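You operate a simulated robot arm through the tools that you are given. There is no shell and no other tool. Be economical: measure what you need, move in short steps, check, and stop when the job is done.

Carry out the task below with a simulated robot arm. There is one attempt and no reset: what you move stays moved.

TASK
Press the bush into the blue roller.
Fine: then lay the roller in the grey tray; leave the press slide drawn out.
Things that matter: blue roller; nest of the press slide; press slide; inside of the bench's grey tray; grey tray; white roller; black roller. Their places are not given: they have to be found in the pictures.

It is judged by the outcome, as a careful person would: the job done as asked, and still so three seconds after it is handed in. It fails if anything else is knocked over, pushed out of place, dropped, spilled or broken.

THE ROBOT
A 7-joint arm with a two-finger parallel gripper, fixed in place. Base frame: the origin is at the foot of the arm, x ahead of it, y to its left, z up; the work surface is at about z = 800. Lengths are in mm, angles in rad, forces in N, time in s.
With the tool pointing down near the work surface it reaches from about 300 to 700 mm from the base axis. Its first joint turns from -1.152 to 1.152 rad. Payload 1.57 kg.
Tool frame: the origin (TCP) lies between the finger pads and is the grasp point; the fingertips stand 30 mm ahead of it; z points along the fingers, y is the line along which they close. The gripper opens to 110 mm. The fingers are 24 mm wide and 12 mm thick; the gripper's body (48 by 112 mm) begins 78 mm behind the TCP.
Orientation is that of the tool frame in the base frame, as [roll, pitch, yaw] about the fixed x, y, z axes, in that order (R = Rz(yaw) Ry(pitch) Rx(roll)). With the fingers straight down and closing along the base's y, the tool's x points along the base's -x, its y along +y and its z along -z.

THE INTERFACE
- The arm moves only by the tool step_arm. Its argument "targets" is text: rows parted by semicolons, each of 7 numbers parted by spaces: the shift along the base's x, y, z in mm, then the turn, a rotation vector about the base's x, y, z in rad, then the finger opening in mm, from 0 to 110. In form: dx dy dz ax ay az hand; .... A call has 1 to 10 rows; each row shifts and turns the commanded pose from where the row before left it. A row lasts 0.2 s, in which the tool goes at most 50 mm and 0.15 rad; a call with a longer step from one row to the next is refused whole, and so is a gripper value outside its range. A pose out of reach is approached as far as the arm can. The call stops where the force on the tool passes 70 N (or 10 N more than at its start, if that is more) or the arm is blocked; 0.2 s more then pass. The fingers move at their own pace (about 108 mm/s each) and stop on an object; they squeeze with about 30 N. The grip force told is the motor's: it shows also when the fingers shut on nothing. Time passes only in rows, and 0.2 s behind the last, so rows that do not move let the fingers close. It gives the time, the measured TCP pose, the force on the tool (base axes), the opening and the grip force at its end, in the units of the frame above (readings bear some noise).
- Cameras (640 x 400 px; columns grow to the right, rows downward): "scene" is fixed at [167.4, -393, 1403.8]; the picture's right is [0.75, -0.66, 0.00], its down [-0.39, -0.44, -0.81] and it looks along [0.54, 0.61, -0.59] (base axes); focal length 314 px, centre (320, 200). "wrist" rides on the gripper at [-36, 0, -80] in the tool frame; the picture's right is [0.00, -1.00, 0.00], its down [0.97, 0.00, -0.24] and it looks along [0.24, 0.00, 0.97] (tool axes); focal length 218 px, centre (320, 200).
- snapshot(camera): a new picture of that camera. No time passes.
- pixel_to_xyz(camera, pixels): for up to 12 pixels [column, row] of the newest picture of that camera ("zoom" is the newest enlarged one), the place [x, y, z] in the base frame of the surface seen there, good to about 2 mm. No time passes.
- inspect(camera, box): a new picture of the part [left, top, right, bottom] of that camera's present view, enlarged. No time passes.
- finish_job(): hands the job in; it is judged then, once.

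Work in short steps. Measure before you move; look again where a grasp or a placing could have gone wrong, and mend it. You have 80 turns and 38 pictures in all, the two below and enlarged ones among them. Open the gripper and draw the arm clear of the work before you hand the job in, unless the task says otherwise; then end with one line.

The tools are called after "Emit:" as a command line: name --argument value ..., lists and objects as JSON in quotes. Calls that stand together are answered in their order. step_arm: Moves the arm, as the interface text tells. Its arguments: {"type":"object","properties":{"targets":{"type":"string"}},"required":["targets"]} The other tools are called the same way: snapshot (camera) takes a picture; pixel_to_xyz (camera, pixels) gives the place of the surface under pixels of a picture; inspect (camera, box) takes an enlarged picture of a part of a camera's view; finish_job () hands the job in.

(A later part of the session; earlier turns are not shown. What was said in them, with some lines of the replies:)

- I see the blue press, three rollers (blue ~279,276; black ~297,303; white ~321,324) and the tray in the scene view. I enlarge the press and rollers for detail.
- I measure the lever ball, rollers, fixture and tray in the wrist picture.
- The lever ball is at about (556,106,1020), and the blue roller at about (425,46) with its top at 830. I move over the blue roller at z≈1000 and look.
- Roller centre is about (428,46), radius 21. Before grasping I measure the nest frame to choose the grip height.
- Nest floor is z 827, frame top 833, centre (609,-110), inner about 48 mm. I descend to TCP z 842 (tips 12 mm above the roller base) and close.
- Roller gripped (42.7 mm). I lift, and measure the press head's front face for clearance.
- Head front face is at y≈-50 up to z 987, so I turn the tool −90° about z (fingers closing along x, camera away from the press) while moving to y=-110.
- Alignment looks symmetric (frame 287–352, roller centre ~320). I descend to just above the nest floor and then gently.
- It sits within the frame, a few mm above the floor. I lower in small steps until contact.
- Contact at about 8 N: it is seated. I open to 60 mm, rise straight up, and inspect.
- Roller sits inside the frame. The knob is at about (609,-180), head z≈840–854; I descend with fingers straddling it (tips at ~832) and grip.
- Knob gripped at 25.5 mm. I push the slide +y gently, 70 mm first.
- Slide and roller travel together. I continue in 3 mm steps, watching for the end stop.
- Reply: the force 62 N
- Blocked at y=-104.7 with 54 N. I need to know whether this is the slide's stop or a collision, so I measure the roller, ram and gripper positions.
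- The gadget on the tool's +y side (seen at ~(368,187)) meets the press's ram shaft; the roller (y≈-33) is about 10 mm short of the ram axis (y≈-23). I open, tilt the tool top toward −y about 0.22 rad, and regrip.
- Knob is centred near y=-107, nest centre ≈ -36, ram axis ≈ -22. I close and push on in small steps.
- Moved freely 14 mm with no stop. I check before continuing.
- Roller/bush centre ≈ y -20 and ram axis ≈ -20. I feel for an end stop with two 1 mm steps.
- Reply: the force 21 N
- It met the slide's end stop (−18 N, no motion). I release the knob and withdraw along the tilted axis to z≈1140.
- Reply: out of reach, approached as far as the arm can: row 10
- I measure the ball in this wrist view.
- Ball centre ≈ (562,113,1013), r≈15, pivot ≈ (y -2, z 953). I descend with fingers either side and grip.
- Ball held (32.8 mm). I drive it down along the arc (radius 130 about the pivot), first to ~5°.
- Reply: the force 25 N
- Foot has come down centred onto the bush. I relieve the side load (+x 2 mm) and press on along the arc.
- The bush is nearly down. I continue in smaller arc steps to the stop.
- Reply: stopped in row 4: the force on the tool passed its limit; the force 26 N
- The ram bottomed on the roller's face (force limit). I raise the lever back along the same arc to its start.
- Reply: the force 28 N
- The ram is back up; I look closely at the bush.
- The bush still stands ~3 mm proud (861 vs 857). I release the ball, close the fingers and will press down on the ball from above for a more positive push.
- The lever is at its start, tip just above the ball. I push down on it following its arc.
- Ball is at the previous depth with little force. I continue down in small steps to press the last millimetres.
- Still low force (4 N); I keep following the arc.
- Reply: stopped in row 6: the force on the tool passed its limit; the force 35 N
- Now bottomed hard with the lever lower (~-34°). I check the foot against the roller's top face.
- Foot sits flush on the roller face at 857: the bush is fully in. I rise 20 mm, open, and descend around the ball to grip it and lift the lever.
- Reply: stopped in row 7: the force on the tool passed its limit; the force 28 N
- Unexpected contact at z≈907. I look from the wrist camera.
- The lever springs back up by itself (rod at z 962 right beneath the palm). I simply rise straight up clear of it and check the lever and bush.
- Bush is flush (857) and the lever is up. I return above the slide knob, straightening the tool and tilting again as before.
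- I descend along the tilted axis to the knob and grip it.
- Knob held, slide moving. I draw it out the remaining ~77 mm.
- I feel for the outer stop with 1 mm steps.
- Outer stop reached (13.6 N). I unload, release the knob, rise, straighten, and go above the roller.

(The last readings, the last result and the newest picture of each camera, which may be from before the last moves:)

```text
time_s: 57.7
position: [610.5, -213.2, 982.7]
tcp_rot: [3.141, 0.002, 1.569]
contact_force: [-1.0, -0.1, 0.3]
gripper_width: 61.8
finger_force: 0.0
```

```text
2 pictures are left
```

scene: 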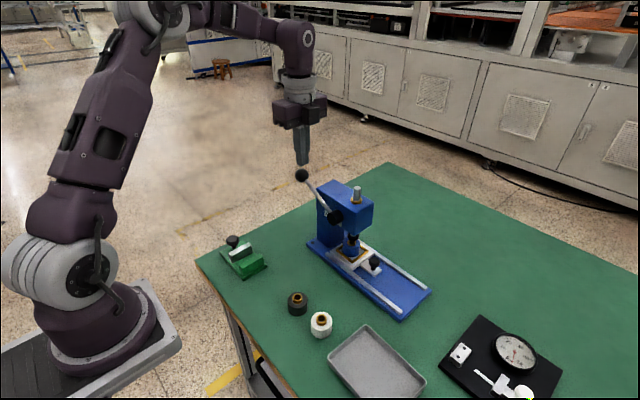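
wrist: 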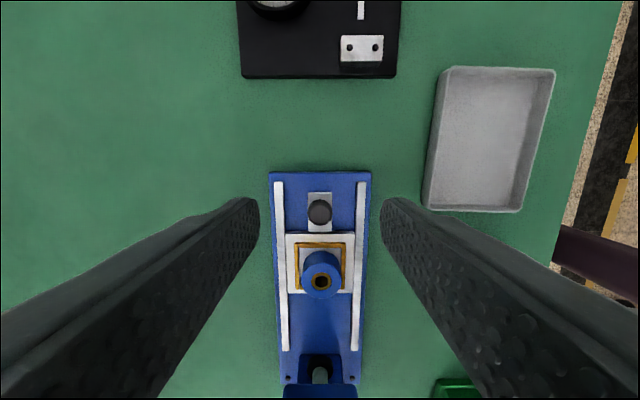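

Emit:
pixel_to_xyz --camera "wrist" --pixels '[[304, 282], [340, 282], [321, 264], [321, 297], [313, 282], [329, 282], [320, 245], [447, 140], [533, 140], [490, 80], [480, 200], [490, 140]]'

```text
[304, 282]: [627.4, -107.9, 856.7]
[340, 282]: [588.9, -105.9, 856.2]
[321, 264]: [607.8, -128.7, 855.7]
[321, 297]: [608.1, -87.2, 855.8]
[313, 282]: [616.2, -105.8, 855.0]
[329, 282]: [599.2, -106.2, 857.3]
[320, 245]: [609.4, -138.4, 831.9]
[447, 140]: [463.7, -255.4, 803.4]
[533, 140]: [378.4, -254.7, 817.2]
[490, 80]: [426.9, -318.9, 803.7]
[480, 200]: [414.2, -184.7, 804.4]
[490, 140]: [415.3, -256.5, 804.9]
```

Roller centre is (608,-107.5) with the bush flush. I move over it, descend to z 868 and grip.

Emit:
step_arm --targets "-2.5 35 0 0 0 0 62;0 35 0 0 0 0 62;0 33.2 0 0 0 0 62;0 0 -40 0 0 0 62;0 0 -40 0 0 0 62;0 0 -25 0 0 0 62;0 0 -9 0 0 0 62;0 0 0 0 0 0 62;0 0 0 0 0 0 30;0 0 0 0 0 0 30"

Emit:
step_arm --targets "0 0 0 0 0 0 30;0 0 5 0 0 0 30;0 -2 20 0 0 0 30;0 -5 35 0 0 0 30;0 -5 35 0 0 0 30;0 0 10 0 0 0 30;0 0 0 0 0 0 30"

```text
time_s: 59.9
position: [608.4, -109.2, 868.9]
tcp_rot: [3.141, 0.0, 1.568]
contact_force: [0.3, 0.2, 0.3]
gripper_width: 42.7
finger_force: 29.8
```

```text
time_s: 61.5
position: [606.1, -121.2, 973.8]
tcp_rot: [3.141, 0.0, 1.569]
contact_force: [0.3, 0.3, -0.6]
gripper_width: 42.7
finger_force: 29.2
```

Roller held (42.7 mm). Tray inside centre is about (428,-253), floor 804.5; I move over it at height.

Emit:
step_arm --targets "-35.6 -26.4 0 0 0 0 30;-35.6 -26.4 0 0 0 0 30;-35.6 -26.4 0 0 0 0 30;-35.6 -26.4 0 0 0 0 30;-35.6 -26.4 0 0 0 0 30;0 0 -40 0 0 0 30;0 0 -40 0 0 0 30;0 0 -35 0 0 0 30;0 0 -8 0 0 0 30;0 0 0 0 0 0 30"

```text
time_s: 63.7
position: [430.4, -252.5, 851.3]
tcp_rot: [3.14, 0.0, 1.571]
contact_force: [-0.3, 0.4, -1.2]
gripper_width: 42.6
finger_force: 30.2
```

I lower gently to contact.

Emit:
step_arm --targets "0 0 -2 0 0 0 30;0 0 -1 0 0 0 30;0 0 -1 0 0 0 30;0 0 -1 0 0 0 30;0 0 0 0 0 0 30"

```text
time_s: 64.9
position: [429.9, -253.2, 846.2]
tcp_rot: [3.139, 0.001, 1.573]
contact_force: [-1.1, 3.3, 22.5]
gripper_width: 42.5
finger_force: 30.0
```

Firm contact with the tray floor (22 N). I ease up slightly, open, withdraw and check.

Emit:
step_arm --targets "0 0 0.8 0 0 0 30;0 0 0 0 0 0 58;0 0 0 0 0 0 58;0 0 20 0 0 0 58;0 0 40 0 0 0 58;0 0 45 0 0 0 58;-10 10 45 0 0 0 58;0 30 30 0 0 0 58;0 40 20 0 0 0 58;0 40 0 0 0 0 58"

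Emit:
snapshot --camera "scene"

```text
time_s: 67.1
position: [418.9, -134.0, 1046.8]
tcp_rot: [-3.14, 0.0, 1.569]
contact_force: [-0.2, 0.5, -0.9]
gripper_width: 57.9
finger_force: 0.0
```

```text
1 pictures are left
```

scene: 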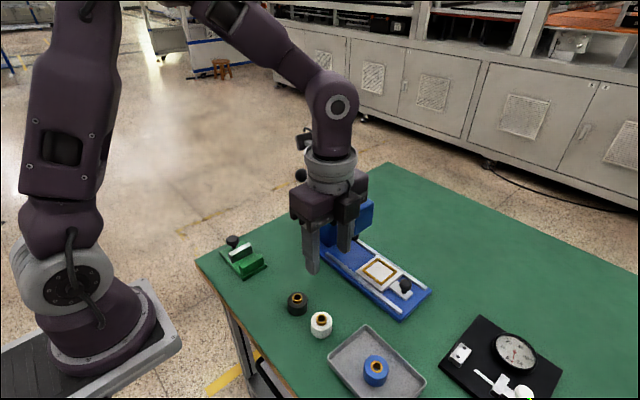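

The roller stands in the grey tray (375,370) with its bush flush. The slide is drawn out (knob ~405,286, as at the start), and the white and black rollers have not moved. I hand in.

Emit:
finish_job

```text
The job is handed in.
```

The bush is pressed flush into the blue roller, the roller stands upright in the grey tray, and the press slide is drawn out to its outer stop; along the way the gripper touched the press about twice, and I saw nothing moved.
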